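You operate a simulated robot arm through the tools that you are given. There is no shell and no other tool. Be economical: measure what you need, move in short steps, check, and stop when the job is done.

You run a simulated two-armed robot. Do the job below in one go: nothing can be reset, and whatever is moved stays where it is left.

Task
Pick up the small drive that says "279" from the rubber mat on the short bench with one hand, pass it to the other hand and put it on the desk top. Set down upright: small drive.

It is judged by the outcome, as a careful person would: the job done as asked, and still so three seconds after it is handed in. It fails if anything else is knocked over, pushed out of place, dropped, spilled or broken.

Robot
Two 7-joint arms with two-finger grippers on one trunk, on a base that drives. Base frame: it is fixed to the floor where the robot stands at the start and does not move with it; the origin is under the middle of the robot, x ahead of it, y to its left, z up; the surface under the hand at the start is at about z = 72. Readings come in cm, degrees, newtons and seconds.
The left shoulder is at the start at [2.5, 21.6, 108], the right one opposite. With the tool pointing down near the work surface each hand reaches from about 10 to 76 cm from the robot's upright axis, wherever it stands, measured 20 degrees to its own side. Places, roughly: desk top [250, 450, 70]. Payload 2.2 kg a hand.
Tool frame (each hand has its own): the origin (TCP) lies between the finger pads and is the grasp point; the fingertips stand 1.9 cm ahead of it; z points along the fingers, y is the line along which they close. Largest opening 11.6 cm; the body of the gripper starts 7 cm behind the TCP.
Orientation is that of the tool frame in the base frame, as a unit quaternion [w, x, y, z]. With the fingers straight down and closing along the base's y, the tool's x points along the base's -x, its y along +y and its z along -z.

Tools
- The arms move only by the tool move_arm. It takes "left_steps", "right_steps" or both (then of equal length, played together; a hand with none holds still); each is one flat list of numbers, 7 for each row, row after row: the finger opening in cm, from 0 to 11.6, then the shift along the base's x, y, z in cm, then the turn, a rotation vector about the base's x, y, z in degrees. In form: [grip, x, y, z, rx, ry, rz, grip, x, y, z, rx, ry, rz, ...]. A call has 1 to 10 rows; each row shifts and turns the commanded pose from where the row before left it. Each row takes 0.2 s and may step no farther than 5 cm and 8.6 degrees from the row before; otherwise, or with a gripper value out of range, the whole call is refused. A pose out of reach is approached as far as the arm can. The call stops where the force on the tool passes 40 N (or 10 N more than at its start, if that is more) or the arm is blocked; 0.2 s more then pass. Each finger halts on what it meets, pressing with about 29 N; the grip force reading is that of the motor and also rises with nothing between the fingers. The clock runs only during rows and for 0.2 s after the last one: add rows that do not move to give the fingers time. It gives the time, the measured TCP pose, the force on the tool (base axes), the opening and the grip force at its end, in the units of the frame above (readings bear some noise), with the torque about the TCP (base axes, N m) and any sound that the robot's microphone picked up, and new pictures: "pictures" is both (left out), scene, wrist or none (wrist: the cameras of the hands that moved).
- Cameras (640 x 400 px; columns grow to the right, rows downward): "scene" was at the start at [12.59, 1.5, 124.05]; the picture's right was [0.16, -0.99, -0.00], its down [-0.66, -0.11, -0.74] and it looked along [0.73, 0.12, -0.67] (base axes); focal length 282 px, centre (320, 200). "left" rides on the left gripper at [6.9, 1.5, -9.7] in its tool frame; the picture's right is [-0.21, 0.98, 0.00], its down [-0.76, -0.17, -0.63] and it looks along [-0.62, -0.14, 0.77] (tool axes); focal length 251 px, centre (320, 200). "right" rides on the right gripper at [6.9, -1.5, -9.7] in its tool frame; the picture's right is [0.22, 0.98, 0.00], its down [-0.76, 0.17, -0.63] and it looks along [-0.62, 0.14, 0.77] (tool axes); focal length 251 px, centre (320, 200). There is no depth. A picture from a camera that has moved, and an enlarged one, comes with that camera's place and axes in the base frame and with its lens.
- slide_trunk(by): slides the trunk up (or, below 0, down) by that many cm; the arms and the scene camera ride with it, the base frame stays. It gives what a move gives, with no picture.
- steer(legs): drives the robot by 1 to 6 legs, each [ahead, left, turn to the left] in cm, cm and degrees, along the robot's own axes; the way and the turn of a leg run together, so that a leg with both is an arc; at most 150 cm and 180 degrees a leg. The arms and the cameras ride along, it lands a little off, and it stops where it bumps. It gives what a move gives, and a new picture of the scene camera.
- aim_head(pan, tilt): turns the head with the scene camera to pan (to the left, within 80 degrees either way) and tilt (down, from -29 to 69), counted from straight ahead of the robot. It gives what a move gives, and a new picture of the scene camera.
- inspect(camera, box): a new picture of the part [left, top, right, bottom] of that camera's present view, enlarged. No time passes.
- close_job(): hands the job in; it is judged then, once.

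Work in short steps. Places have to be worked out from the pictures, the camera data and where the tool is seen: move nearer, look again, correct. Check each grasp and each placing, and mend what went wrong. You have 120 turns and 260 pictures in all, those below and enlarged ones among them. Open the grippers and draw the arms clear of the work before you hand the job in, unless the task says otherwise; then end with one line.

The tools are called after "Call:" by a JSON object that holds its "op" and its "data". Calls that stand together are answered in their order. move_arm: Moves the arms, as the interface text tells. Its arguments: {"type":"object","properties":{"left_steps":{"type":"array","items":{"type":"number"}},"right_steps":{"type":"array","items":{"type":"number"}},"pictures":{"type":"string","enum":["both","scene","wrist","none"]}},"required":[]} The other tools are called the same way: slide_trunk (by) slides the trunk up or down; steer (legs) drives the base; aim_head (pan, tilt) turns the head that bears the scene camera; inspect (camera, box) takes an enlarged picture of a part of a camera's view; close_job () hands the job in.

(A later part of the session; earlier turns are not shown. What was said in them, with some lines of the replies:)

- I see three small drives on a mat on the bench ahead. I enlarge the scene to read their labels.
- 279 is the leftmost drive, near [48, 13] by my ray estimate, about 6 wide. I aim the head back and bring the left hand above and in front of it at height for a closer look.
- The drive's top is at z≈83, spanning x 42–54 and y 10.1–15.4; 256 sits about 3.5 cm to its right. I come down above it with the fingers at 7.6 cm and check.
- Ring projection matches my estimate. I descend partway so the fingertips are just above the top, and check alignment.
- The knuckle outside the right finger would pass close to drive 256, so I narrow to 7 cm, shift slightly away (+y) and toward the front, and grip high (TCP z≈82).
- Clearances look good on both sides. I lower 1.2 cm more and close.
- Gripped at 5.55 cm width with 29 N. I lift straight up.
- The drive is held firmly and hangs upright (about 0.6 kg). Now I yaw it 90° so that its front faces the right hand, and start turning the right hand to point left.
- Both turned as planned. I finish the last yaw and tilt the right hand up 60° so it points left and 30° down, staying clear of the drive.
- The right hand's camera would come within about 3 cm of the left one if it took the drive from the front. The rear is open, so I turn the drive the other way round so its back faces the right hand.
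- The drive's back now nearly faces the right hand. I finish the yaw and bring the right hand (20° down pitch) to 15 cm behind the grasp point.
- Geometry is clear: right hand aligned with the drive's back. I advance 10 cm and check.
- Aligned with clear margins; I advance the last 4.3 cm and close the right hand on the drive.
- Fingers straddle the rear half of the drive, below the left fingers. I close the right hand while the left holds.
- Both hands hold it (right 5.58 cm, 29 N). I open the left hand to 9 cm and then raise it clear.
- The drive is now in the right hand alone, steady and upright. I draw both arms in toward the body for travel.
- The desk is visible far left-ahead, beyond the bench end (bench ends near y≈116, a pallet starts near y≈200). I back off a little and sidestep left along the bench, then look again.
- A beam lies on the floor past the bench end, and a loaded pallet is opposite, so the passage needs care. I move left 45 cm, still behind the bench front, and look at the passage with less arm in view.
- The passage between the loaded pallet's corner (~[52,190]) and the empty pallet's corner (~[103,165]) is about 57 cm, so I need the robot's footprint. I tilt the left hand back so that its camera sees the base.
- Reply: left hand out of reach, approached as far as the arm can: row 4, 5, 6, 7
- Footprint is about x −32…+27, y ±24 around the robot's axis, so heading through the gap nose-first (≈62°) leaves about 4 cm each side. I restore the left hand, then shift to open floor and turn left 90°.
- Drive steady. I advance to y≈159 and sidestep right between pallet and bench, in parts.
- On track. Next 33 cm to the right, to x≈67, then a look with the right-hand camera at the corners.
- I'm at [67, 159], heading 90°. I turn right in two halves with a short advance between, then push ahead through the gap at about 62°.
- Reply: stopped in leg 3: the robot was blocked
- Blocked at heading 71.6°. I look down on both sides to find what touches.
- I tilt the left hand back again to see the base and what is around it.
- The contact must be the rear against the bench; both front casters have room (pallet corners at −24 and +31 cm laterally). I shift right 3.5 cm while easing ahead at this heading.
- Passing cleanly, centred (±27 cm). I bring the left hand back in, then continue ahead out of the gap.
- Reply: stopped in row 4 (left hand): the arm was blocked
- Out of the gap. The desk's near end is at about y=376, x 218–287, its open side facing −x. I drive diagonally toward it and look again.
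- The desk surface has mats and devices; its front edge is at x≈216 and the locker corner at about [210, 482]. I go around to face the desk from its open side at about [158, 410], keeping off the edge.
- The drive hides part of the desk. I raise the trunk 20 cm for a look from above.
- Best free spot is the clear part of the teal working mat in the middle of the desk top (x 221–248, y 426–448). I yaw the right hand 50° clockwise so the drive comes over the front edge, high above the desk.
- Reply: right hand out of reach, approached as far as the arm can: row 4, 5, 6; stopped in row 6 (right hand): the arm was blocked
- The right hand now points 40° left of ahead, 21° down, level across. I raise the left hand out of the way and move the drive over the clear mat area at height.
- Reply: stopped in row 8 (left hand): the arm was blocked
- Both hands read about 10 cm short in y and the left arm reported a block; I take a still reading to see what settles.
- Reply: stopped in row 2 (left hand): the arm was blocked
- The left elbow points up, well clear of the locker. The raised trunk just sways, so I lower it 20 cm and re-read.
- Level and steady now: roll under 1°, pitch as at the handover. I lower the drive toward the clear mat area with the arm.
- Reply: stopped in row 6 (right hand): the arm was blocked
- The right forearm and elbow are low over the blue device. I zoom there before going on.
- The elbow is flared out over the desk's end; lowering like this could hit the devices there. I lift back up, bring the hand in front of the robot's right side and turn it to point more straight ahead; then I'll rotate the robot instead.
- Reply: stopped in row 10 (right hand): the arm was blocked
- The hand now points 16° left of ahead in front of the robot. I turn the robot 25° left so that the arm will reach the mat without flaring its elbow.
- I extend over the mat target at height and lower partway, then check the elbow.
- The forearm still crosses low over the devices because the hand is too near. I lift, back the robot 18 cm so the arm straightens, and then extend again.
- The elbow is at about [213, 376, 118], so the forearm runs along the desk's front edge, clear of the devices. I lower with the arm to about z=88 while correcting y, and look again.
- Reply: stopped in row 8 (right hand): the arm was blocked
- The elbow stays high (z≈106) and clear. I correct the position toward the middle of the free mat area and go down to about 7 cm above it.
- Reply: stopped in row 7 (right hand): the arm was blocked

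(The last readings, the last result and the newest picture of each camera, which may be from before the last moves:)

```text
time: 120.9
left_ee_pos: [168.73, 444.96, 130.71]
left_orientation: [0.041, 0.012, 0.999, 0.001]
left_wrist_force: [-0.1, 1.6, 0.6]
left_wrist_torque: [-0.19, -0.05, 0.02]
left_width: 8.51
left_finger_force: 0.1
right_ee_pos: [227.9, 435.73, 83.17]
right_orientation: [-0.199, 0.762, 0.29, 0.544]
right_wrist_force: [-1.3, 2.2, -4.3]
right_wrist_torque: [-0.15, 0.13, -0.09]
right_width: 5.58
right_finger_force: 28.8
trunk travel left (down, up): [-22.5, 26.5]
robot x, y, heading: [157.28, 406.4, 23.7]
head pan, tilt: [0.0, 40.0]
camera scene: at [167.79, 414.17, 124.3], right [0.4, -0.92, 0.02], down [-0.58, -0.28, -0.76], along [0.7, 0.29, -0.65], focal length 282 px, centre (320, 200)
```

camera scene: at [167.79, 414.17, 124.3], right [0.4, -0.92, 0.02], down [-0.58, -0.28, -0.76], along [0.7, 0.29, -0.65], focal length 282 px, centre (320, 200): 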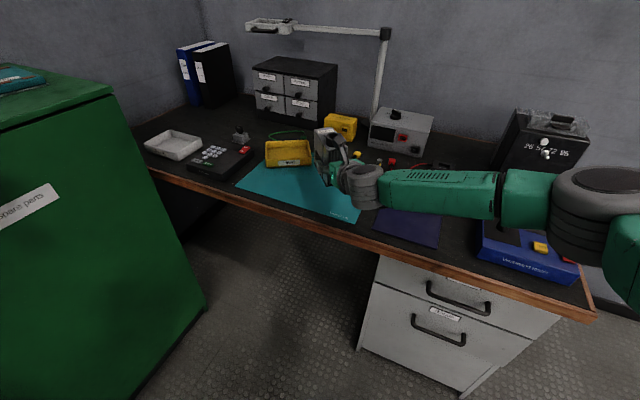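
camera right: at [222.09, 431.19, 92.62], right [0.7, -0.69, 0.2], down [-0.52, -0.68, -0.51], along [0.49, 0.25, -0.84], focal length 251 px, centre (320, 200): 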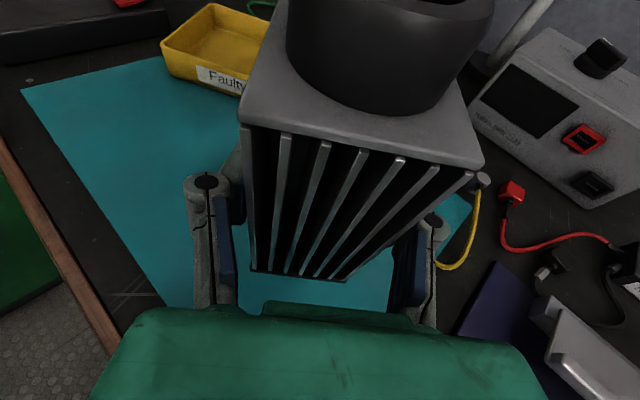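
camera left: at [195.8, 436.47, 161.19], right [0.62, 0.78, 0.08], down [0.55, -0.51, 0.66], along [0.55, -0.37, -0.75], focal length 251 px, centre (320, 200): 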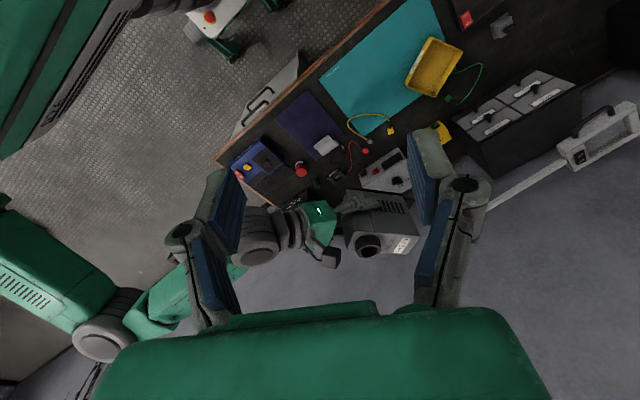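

Position is good (tray 4+ cm away). I shift 1.5 cm away from the tray and lower to just above the mat, with force watching.

Call:
{"op": "move_arm", "data": {"right_steps": [3.5, 0.3, -0.8, -1.5, 0, 0, 0, 3.5, 0, -0.7, -1.5, 0, 0, 0, 3.5, 0, 0, -1.5, 0, 0, 0, 3.5, 0, 0, -1, 0, 0, 0, 3.5, 0, 0, 0, 0, 0, 0], "pictures": "wrist"}}

Call:
{"op": "inspect", "data": {"camera": "scene", "box": [220, 100, 460, 260]}}

```text
time: 122.1
left_ee_pos: [171.31, 438.96, 131.79]
left_orientation: [0.031, 0.015, 0.999, 0.023]
left_wrist_force: [-0.4, -0.9, -0.3]
left_wrist_torque: [0.13, 0.02, -0.01]
left_width: 8.48
left_finger_force: 0.0
right_ee_pos: [230.24, 429.98, 77.51]
right_orientation: [-0.213, 0.763, 0.277, 0.544]
right_wrist_force: [0.7, -0.9, -4.8]
right_wrist_torque: [-0.15, 0.15, 0.06]
right_width: 5.57
right_finger_force: 28.4
trunk travel left (down, up): [-22.5, 26.5]
robot x, y, heading: [157.71, 404.88, 23.5]
head pan, tilt: [0.0, 40.0]
camera right: at [224.03, 426.43, 87.02], right [0.69, -0.7, 0.18], down [-0.53, -0.67, -0.52], along [0.48, 0.27, -0.83], focal length 251 px, centre (320, 200)
```

right: 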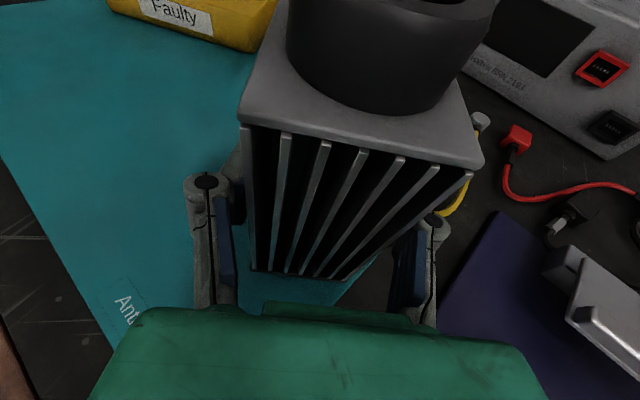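

```text
2.50 times, centred on (340, 180) of scene
camera zoom: at [170.12, 408.77, 124.33], right [0.4, -0.92, -0.02], down [-0.6, -0.25, -0.76], along [0.7, 0.32, -0.65], focal length 706 px, centre (270, 250)
```

zoom: 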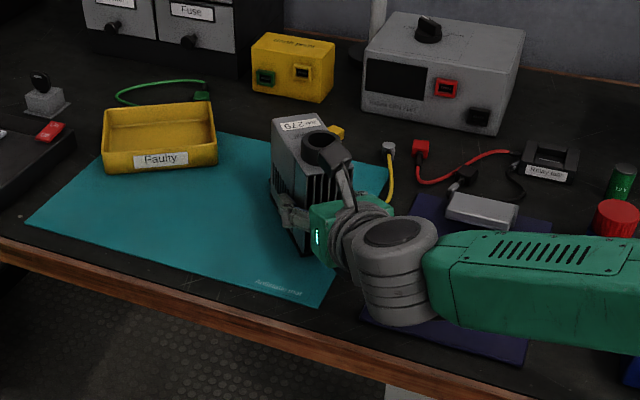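

Swayed slightly toward the mat's right side. I nudge it back left 3 cm, wait for the sway to settle, and re-read.

Call:
{"op": "move_arm", "data": {"right_steps": [3.5, -0.5, 1, 0, 0, 0, 0, 3.5, -0.5, 1, 0, 0, 0, 0, 3.5, -0.5, 1, 0, 0, 0, 0, 3.5, 0, 0, 0, 0, 0, 0, 3.5, 0, 0, 0, 0, 0, 0, 3.5, 0, 0, 0, 0, 0, 0, 3.5, 0, 0, 0, 0, 0, 0, 3.5, 0, 0, 0, 0, 0, 0, 3.5, 0, 0, 0, 0, 0, 0], "pictures": "none"}}

Call:
{"op": "move_arm", "data": {"right_steps": [3.5, 0, 0, 0, 0, 0, 0, 3.5, 0, 0, 0, 0, 0, 0, 3.5, 0, 0, 0, 0, 0, 0], "pictures": "none"}}

```text
time: 124.1
left_ee_pos: [169.28, 443.85, 130.88]
left_orientation: [0.038, 0.014, 0.999, 0.005]
left_wrist_force: [-0.1, 1.4, -0.2]
left_wrist_torque: [-0.08, -0.04, 0.0]
left_width: 8.49
left_finger_force: 0.0
right_ee_pos: [227.04, 436.41, 77.48]
right_orientation: [-0.204, 0.761, 0.289, 0.544]
right_wrist_force: [-1.1, 0.6, -5.8]
right_wrist_torque: [-0.13, 0.07, -0.02]
right_width: 5.56
right_finger_force: 29.1
trunk travel left (down, up): [-22.5, 26.5]
robot x, y, heading: [157.11, 406.21, 23.5]
head pan, tilt: [0.0, 40.0]
```

```text
time: 124.9
left_ee_pos: [169.68, 443.19, 130.85]
left_orientation: [0.037, 0.013, 0.999, 0.007]
left_wrist_force: [0.1, 0.4, 1.2]
left_wrist_torque: [-0.07, 0.0, 0.01]
left_width: 8.49
left_finger_force: 0.0
right_ee_pos: [227.33, 435.97, 77.39]
right_orientation: [-0.204, 0.762, 0.287, 0.543]
right_wrist_force: [-1.3, 0.7, -4.6]
right_wrist_torque: [-0.11, 0.09, -0.03]
right_width: 5.52
right_finger_force: 29.2
trunk travel left (down, up): [-22.5, 26.5]
robot x, y, heading: [157.12, 405.92, 23.5]
head pan, tilt: [0.0, 40.0]
```

Settled at [227.3, 436.0, 77.4] and level. I lower slowly toward contact (expected near z≈74.7).

Call:
{"op": "move_arm", "data": {"right_steps": [3.5, 0.3, -0.4, -0.5, -0.8, 0.9, 0, 3.5, 0.3, -0.3, -0.5, 0, 0, 0, 3.5, 0, 0, -0.5, 0, 0, 0, 3.5, 0, 0, -0.5, 0, 0, 0, 3.5, 0, 0, 0, 0, 0, 0, 3.5, 0, 0, 0, 0, 0, 0], "pictures": "wrist"}}

Call:
{"op": "inspect", "data": {"camera": "scene", "box": [250, 110, 410, 220]}}

```text
time: 126.3
left_ee_pos: [170.12, 441.59, 131.33]
left_orientation: [0.036, 0.014, 0.999, 0.013]
left_wrist_force: [-0.7, -0.8, 0.1]
left_wrist_torque: [0.02, -0.01, -0.02]
left_width: 8.5
left_finger_force: 0.0
right_ee_pos: [228.43, 434.29, 75.54]
right_orientation: [-0.206, 0.766, 0.287, 0.536]
right_wrist_force: [10.3, 2.3, 12.9]
right_wrist_torque: [0.08, -0.71, 0.61]
right_width: 5.56
right_finger_force: 29.2
trunk travel left (down, up): [-22.5, 26.5]
robot x, y, heading: [157.09, 405.7, 23.7]
head pan, tilt: [0.0, 40.0]
camera right: at [222.25, 430.91, 85.33], right [0.7, -0.69, 0.19], down [-0.53, -0.68, -0.5], along [0.48, 0.24, -0.85], focal length 251 px, centre (320, 200)
```

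right: 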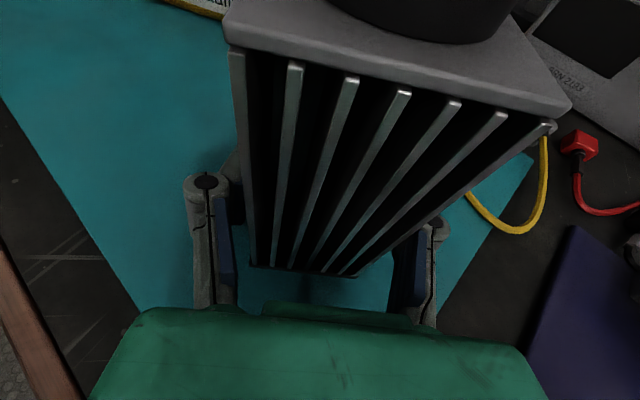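

```text
3.64 times, centred on (330, 165) of scene
camera zoom: at [169.09, 410.79, 124.36], right [0.4, -0.92, 0.0], down [-0.59, -0.26, -0.76], along [0.7, 0.31, -0.64], focal length 1026 px, centre (284, 327)
```

zoom: 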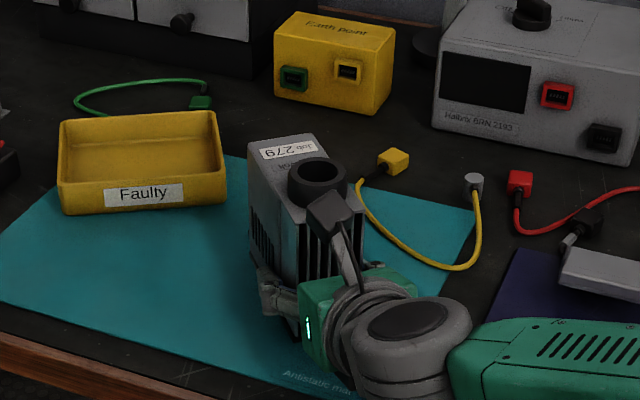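

Contact came a bit earlier than expected: about 18 N downward load, and the drive slid slightly up in the grip. I relieve the pressure by 0.4 cm and re-read.

Call:
{"op": "move_arm", "data": {"right_steps": [3.5, 0, 0, 0.4, 0, 0, 0, 3.5, 0, 0, 0, 0, 0, 0], "pictures": "wrist"}}

Call:
{"op": "aim_head", "data": {"pan": 8, "tilt": 36}}

Call:
{"op": "inspect", "data": {"camera": "scene", "box": [300, 140, 460, 250]}}

```text
time: 126.9
left_ee_pos: [170.21, 441.77, 131.32]
left_orientation: [0.036, 0.013, 0.999, 0.013]
left_wrist_force: [0.4, 0.5, -0.2]
left_wrist_torque: [-0.02, 0.01, 0.0]
left_width: 8.5
left_finger_force: 0.2
right_ee_pos: [228.06, 434.29, 75.53]
right_orientation: [-0.206, 0.768, 0.287, 0.534]
right_wrist_force: [0.4, 1.5, -3.7]
right_wrist_torque: [-0.2, 0.15, -0.04]
right_width: 5.54
right_finger_force: 29.1
trunk travel left (down, up): [-22.5, 26.5]
robot x, y, heading: [157.14, 405.83, 23.8]
head pan, tilt: [0.0, 40.0]
camera right: at [222.06, 431.0, 85.39], right [0.7, -0.69, 0.19], down [-0.54, -0.69, -0.49], along [0.47, 0.24, -0.85], focal length 251 px, centre (320, 200)
```

right: 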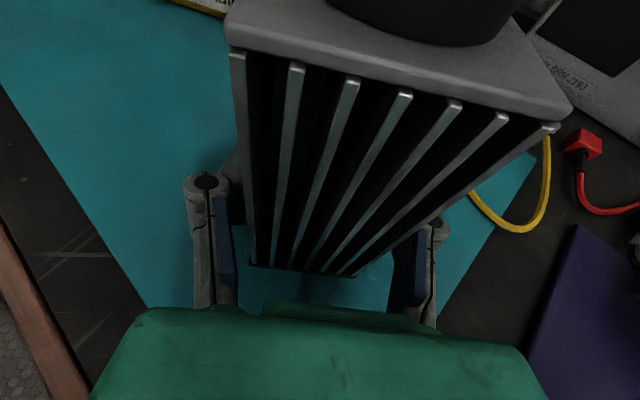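

```text
time: 127.5
left_ee_pos: [170.09, 442.08, 131.25]
left_orientation: [0.035, 0.014, 0.999, 0.012]
left_wrist_force: [-0.3, -0.6, -0.2]
left_wrist_torque: [-0.03, 0.03, -0.02]
left_width: 8.51
left_finger_force: 0.0
right_ee_pos: [228.42, 434.35, 75.78]
right_orientation: [-0.204, 0.768, 0.286, 0.536]
right_wrist_force: [-0.5, -0.4, -5.9]
right_wrist_torque: [-0.07, 0.08, 0.01]
right_width: 5.56
right_finger_force: 29.1
trunk travel left (down, up): [-22.5, 26.5]
robot x, y, heading: [157.53, 405.85, 23.6]
head pan, tilt: [8.0, 36.0]
camera scene: at [168.72, 412.49, 124.93], right [0.52, -0.85, 0.0], down [-0.5, -0.31, -0.81], along [0.69, 0.42, -0.59], focal length 282 px, centre (320, 200)
```

scene: 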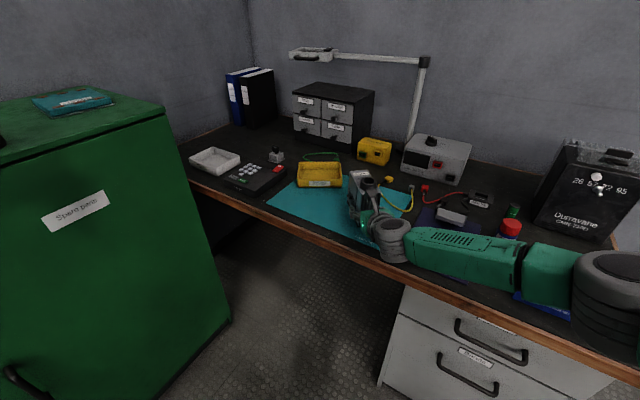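

```text
3.64 times, centred on (380, 195) of scene
camera zoom: at [168.72, 412.49, 124.93], right [0.52, -0.85, 0.0], down [-0.5, -0.31, -0.81], along [0.69, 0.42, -0.59], focal length 1026 px, centre (102, 218)
```

zoom: 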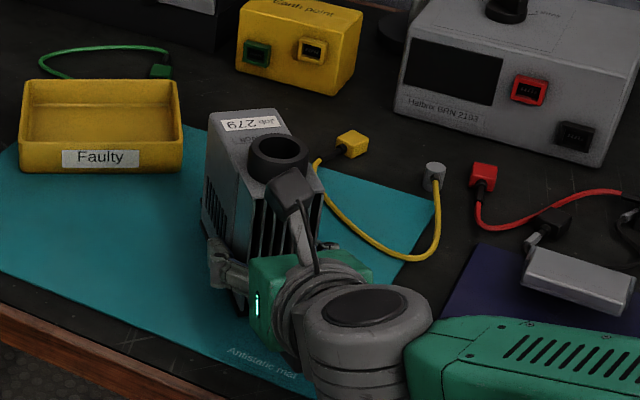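

The rays show the drive still upright in the grip, its bottom about 4.4 cm below the TCP, now hovering a few millimetres. I lower 0.5 cm gently to touch, then check force.

Call:
{"op": "move_arm", "data": {"right_steps": [3.5, 0, 0, -0.2, 0, 0, 0, 3.5, 0, 0, -0.15, 0, 0, 0, 3.5, 0, 0, 0, 0, 0, 0], "pictures": "none"}}

```text
time: 128.3
left_ee_pos: [170.08, 441.99, 131.3]
left_orientation: [0.035, 0.013, 0.999, 0.012]
left_wrist_force: [-0.1, -0.8, -0.3]
left_wrist_torque: [-0.02, -0.01, 0.01]
left_width: 8.51
left_finger_force: 0.0
right_ee_pos: [228.31, 434.28, 75.52]
right_orientation: [-0.203, 0.768, 0.286, 0.536]
right_wrist_force: [-0.5, -0.8, -3.3]
right_wrist_torque: [-0.18, 0.1, 0.05]
right_width: 5.57
right_finger_force: 29.3
trunk travel left (down, up): [-22.5, 26.5]
robot x, y, heading: [157.48, 405.61, 23.8]
head pan, tilt: [8.0, 36.0]
```

Force has eased to −3.3 N: it is starting to touch. Another 0.2 cm should carry the weight.

Call:
{"op": "move_arm", "data": {"right_steps": [3.5, 0, 0, -0.15, 0, 0, 0, 3.5, 0, 0, -0.1, 0, 0, 0, 3.5, 0, 0, 0, 0, 0, 0], "pictures": "none"}}

```text
time: 129.2
left_ee_pos: [169.96, 441.96, 131.36]
left_orientation: [0.037, 0.013, 0.999, 0.012]
left_wrist_force: [0.2, -0.4, 0.3]
left_wrist_torque: [0.0, 0.03, 0.04]
left_width: 8.47
left_finger_force: 0.1
right_ee_pos: [228.33, 434.43, 75.59]
right_orientation: [-0.203, 0.766, 0.285, 0.538]
right_wrist_force: [4.2, -0.9, 8.4]
right_wrist_torque: [-0.72, 0.06, 0.16]
right_width: 5.54
right_finger_force: 28.9
trunk travel left (down, up): [-22.5, 26.5]
robot x, y, heading: [157.37, 405.84, 23.9]
head pan, tilt: [8.0, 36.0]
```

The mat now carries it (+8 N). I open the fingers slowly.

Call:
{"op": "move_arm", "data": {"right_steps": [5.8, 0, 0, 0, 0, 0, 0, 6.2, 0, 0, 0, 0, 0, 0, 7.0, 0, 0, 0, 0, 0, 0, 8.0, 0, 0, 0, 0, 0, 0, 8.6, 0, 0, 0, 0, 0, 0], "pictures": "wrist"}}

Call:
{"op": "inspect", "data": {"camera": "scene", "box": [300, 140, 460, 250]}}

```text
time: 130.3
left_ee_pos: [169.96, 441.95, 131.33]
left_orientation: [0.035, 0.014, 0.999, 0.012]
left_wrist_force: [0.7, -0.8, 0.1]
left_wrist_torque: [-0.01, -0.02, -0.01]
left_width: 8.5
left_finger_force: 0.0
right_ee_pos: [228.26, 434.25, 75.26]
right_orientation: [-0.204, 0.767, 0.286, 0.537]
right_wrist_force: [-0.1, 0.3, 0.0]
right_wrist_torque: [0.03, -0.04, 0.0]
right_width: 8.59
right_finger_force: 0.1
trunk travel left (down, up): [-22.5, 26.5]
robot x, y, heading: [157.52, 406.27, 23.5]
head pan, tilt: [8.0, 36.0]
camera right: at [222.12, 431.1, 85.13], right [0.7, -0.69, 0.2], down [-0.54, -0.68, -0.5], along [0.48, 0.24, -0.85], focal length 251 px, centre (320, 200)
```

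right: 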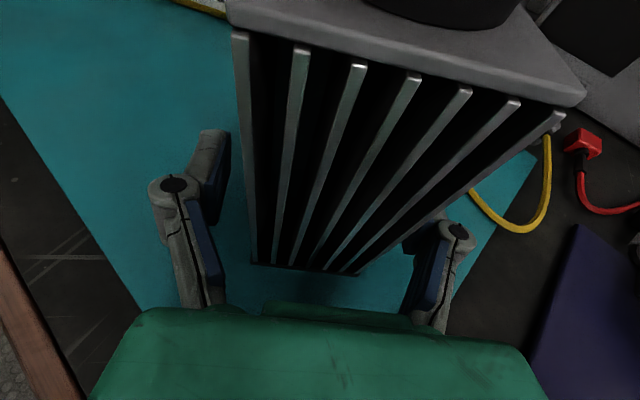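

```text
3.64 times, centred on (380, 195) of scene
camera zoom: at [168.63, 412.44, 124.95], right [0.53, -0.85, 0.0], down [-0.5, -0.31, -0.81], along [0.69, 0.42, -0.59], focal length 1026 px, centre (102, 218)
```

zoom: 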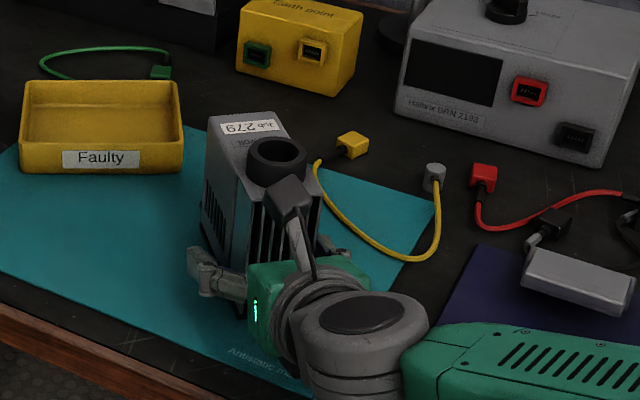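

Released and standing upright. I withdraw straight back along the fingers.

Call:
{"op": "move_arm", "data": {"right_steps": [8.6, -0.7, -0.62, 0.34, 0, 0, 0, 8.6, -1.1, -0.97, 0.53, 0, 0, 0, 8.6, -1.4, -1.24, 0.68, 0, 0, 0, 8.6, -1.4, -1.24, 0.68, 0, 0, 0, 8.6, -1.4, -1.24, 0.68, 0, 0, 0, 8.6, -1.4, -1.24, 1.0, 0, 0, 0, 8.6, -1.4, -1.24, 2, 0, 0, 0, 8.6, -1.4, -1.24, 3, 0, 0, 0]}}

```text
time: 132.2
left_ee_pos: [170.03, 441.88, 131.38]
left_orientation: [0.037, 0.013, 0.999, 0.012]
left_wrist_force: [0.1, 0.0, -0.3]
left_wrist_torque: [0.01, 0.0, -0.01]
left_width: 8.49
left_finger_force: 0.1
right_ee_pos: [217.92, 425.33, 84.26]
right_orientation: [-0.203, 0.767, 0.285, 0.537]
right_wrist_force: [-1.2, -0.1, -0.9]
right_wrist_torque: [-0.01, 0.01, 0.01]
right_width: 8.62
right_finger_force: 0.0
trunk travel left (down, up): [-22.5, 26.5]
robot x, y, heading: [157.53, 405.97, 23.7]
head pan, tilt: [8.0, 36.0]
camera scene: at [168.54, 412.29, 124.97], right [0.53, -0.85, 0.0], down [-0.5, -0.31, -0.81], along [0.69, 0.42, -0.59], focal length 282 px, centre (320, 200)
camera right: at [211.73, 422.05, 94.03], right [0.7, -0.69, 0.2], down [-0.54, -0.68, -0.5], along [0.48, 0.24, -0.85], focal length 251 px, centre (320, 200)
```

scene: 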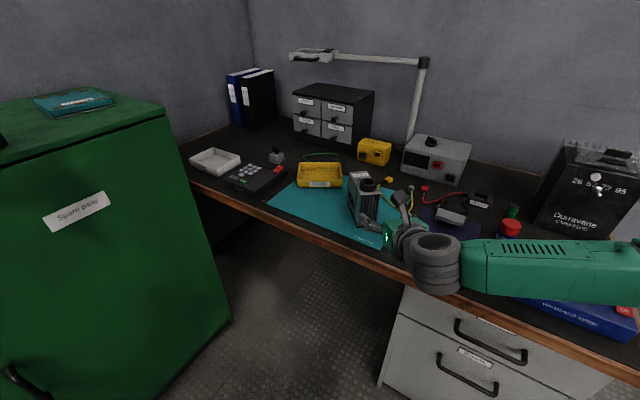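
right: 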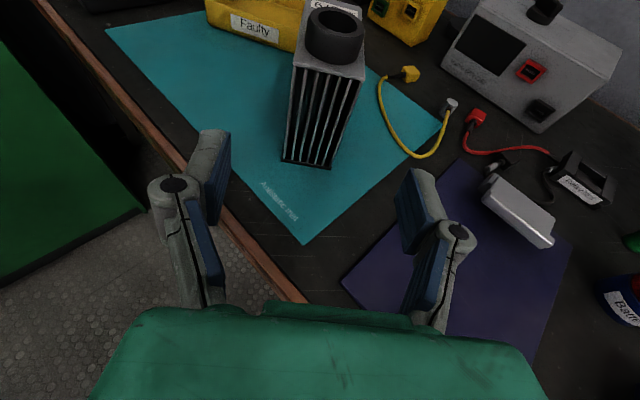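

The drive stands upright, alone on the mat. I raise the right hand well clear, then back the robot off a little.

Call:
{"op": "move_arm", "data": {"right_steps": [8.6, 0, 0, 3, 0, 0, 0, 8.6, 0, 0, 3, 0, 0, 0, 8.6, 0, 0, 3, 0, 0, 0, 8.6, -0.5, -0.5, 3, 0, 0, 0, 8.6, -1, -1, 3, 0, 0, 0, 8.6, -1, -1, 3, 0, 0, 0, 8.6, 0, 0, 0, 0, 0, 0], "pictures": "none"}}

Call:
{"op": "steer", "data": {"legs": [[-10, 0, 0]]}}

Call:
{"op": "inspect", "data": {"camera": "scene", "box": [180, 60, 640, 330]}}

```text
time: 133.8
left_ee_pos: [170.03, 441.89, 131.25]
left_orientation: [0.036, 0.014, 0.999, 0.012]
left_wrist_force: [-0.2, -0.3, 0.4]
left_wrist_torque: [0.0, 0.02, 0.0]
left_width: 8.5
left_finger_force: 0.0
right_ee_pos: [215.45, 422.79, 102.06]
right_orientation: [-0.203, 0.768, 0.286, 0.536]
right_wrist_force: [0.3, -0.5, 0.8]
right_wrist_torque: [0.01, 0.0, 0.0]
right_width: 8.59
right_finger_force: 0.1
trunk travel left (down, up): [-22.5, 26.5]
robot x, y, heading: [157.19, 405.88, 24.0]
head pan, tilt: [8.0, 36.0]
```

```text
time: 134.9
left_ee_pos: [160.9, 437.9, 131.25]
left_orientation: [0.037, 0.015, 0.999, 0.013]
left_wrist_force: [-0.8, 0.4, -0.7]
left_wrist_torque: [0.02, 0.03, 0.01]
left_width: 8.51
left_finger_force: 0.1
right_ee_pos: [206.25, 418.79, 102.24]
right_orientation: [-0.203, 0.768, 0.285, 0.537]
right_wrist_force: [-0.7, -0.1, -0.6]
right_wrist_torque: [0.01, -0.02, -0.01]
right_width: 8.58
right_finger_force: 0.0
trunk travel left (down, up): [-22.5, 26.5]
robot x, y, heading: [148.05, 401.92, 23.4]
head pan, tilt: [8.0, 36.0]
camera scene: at [159.46, 408.33, 124.96], right [0.52, -0.85, 0.0], down [-0.5, -0.31, -0.81], along [0.69, 0.42, -0.59], focal length 282 px, centre (320, 200)
```

scene: 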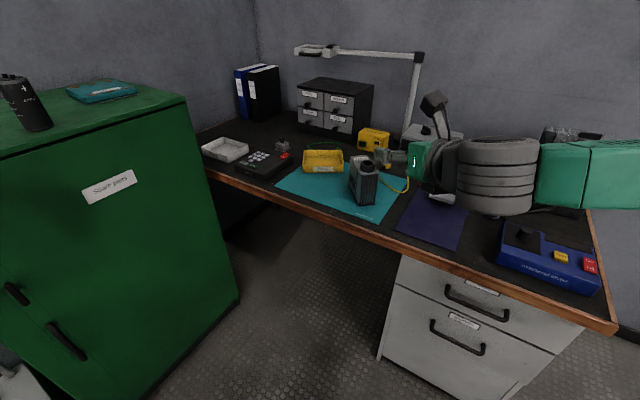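

```text
1.39 times, centred on (410, 195) of scene
camera zoom: at [159.46, 408.33, 124.96], right [0.52, -0.85, 0.0], down [-0.5, -0.31, -0.81], along [0.69, 0.42, -0.59], focal length 393 px, centre (195, 207)
```

zoom: 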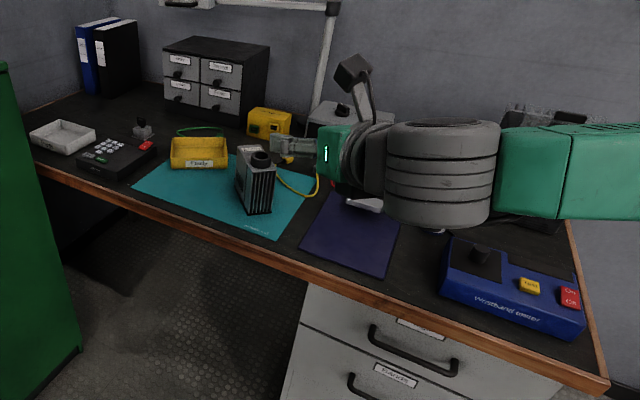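

The drive stands upright on the desk, nothing else appears disturbed, both hands are empty, open and clear. I hand the job in.

Call:
{"op": "close_job", "data": {}}

```text
The job is handed in.
```

I picked up the "279" drive with the left hand, passed it to the right hand in the air, and set it upright on the desk, on the antistatic mat in the middle of the desk top. While threading between the bench and the pallets the base was blocked once, probably against the bench; I saw nothing moved by it.
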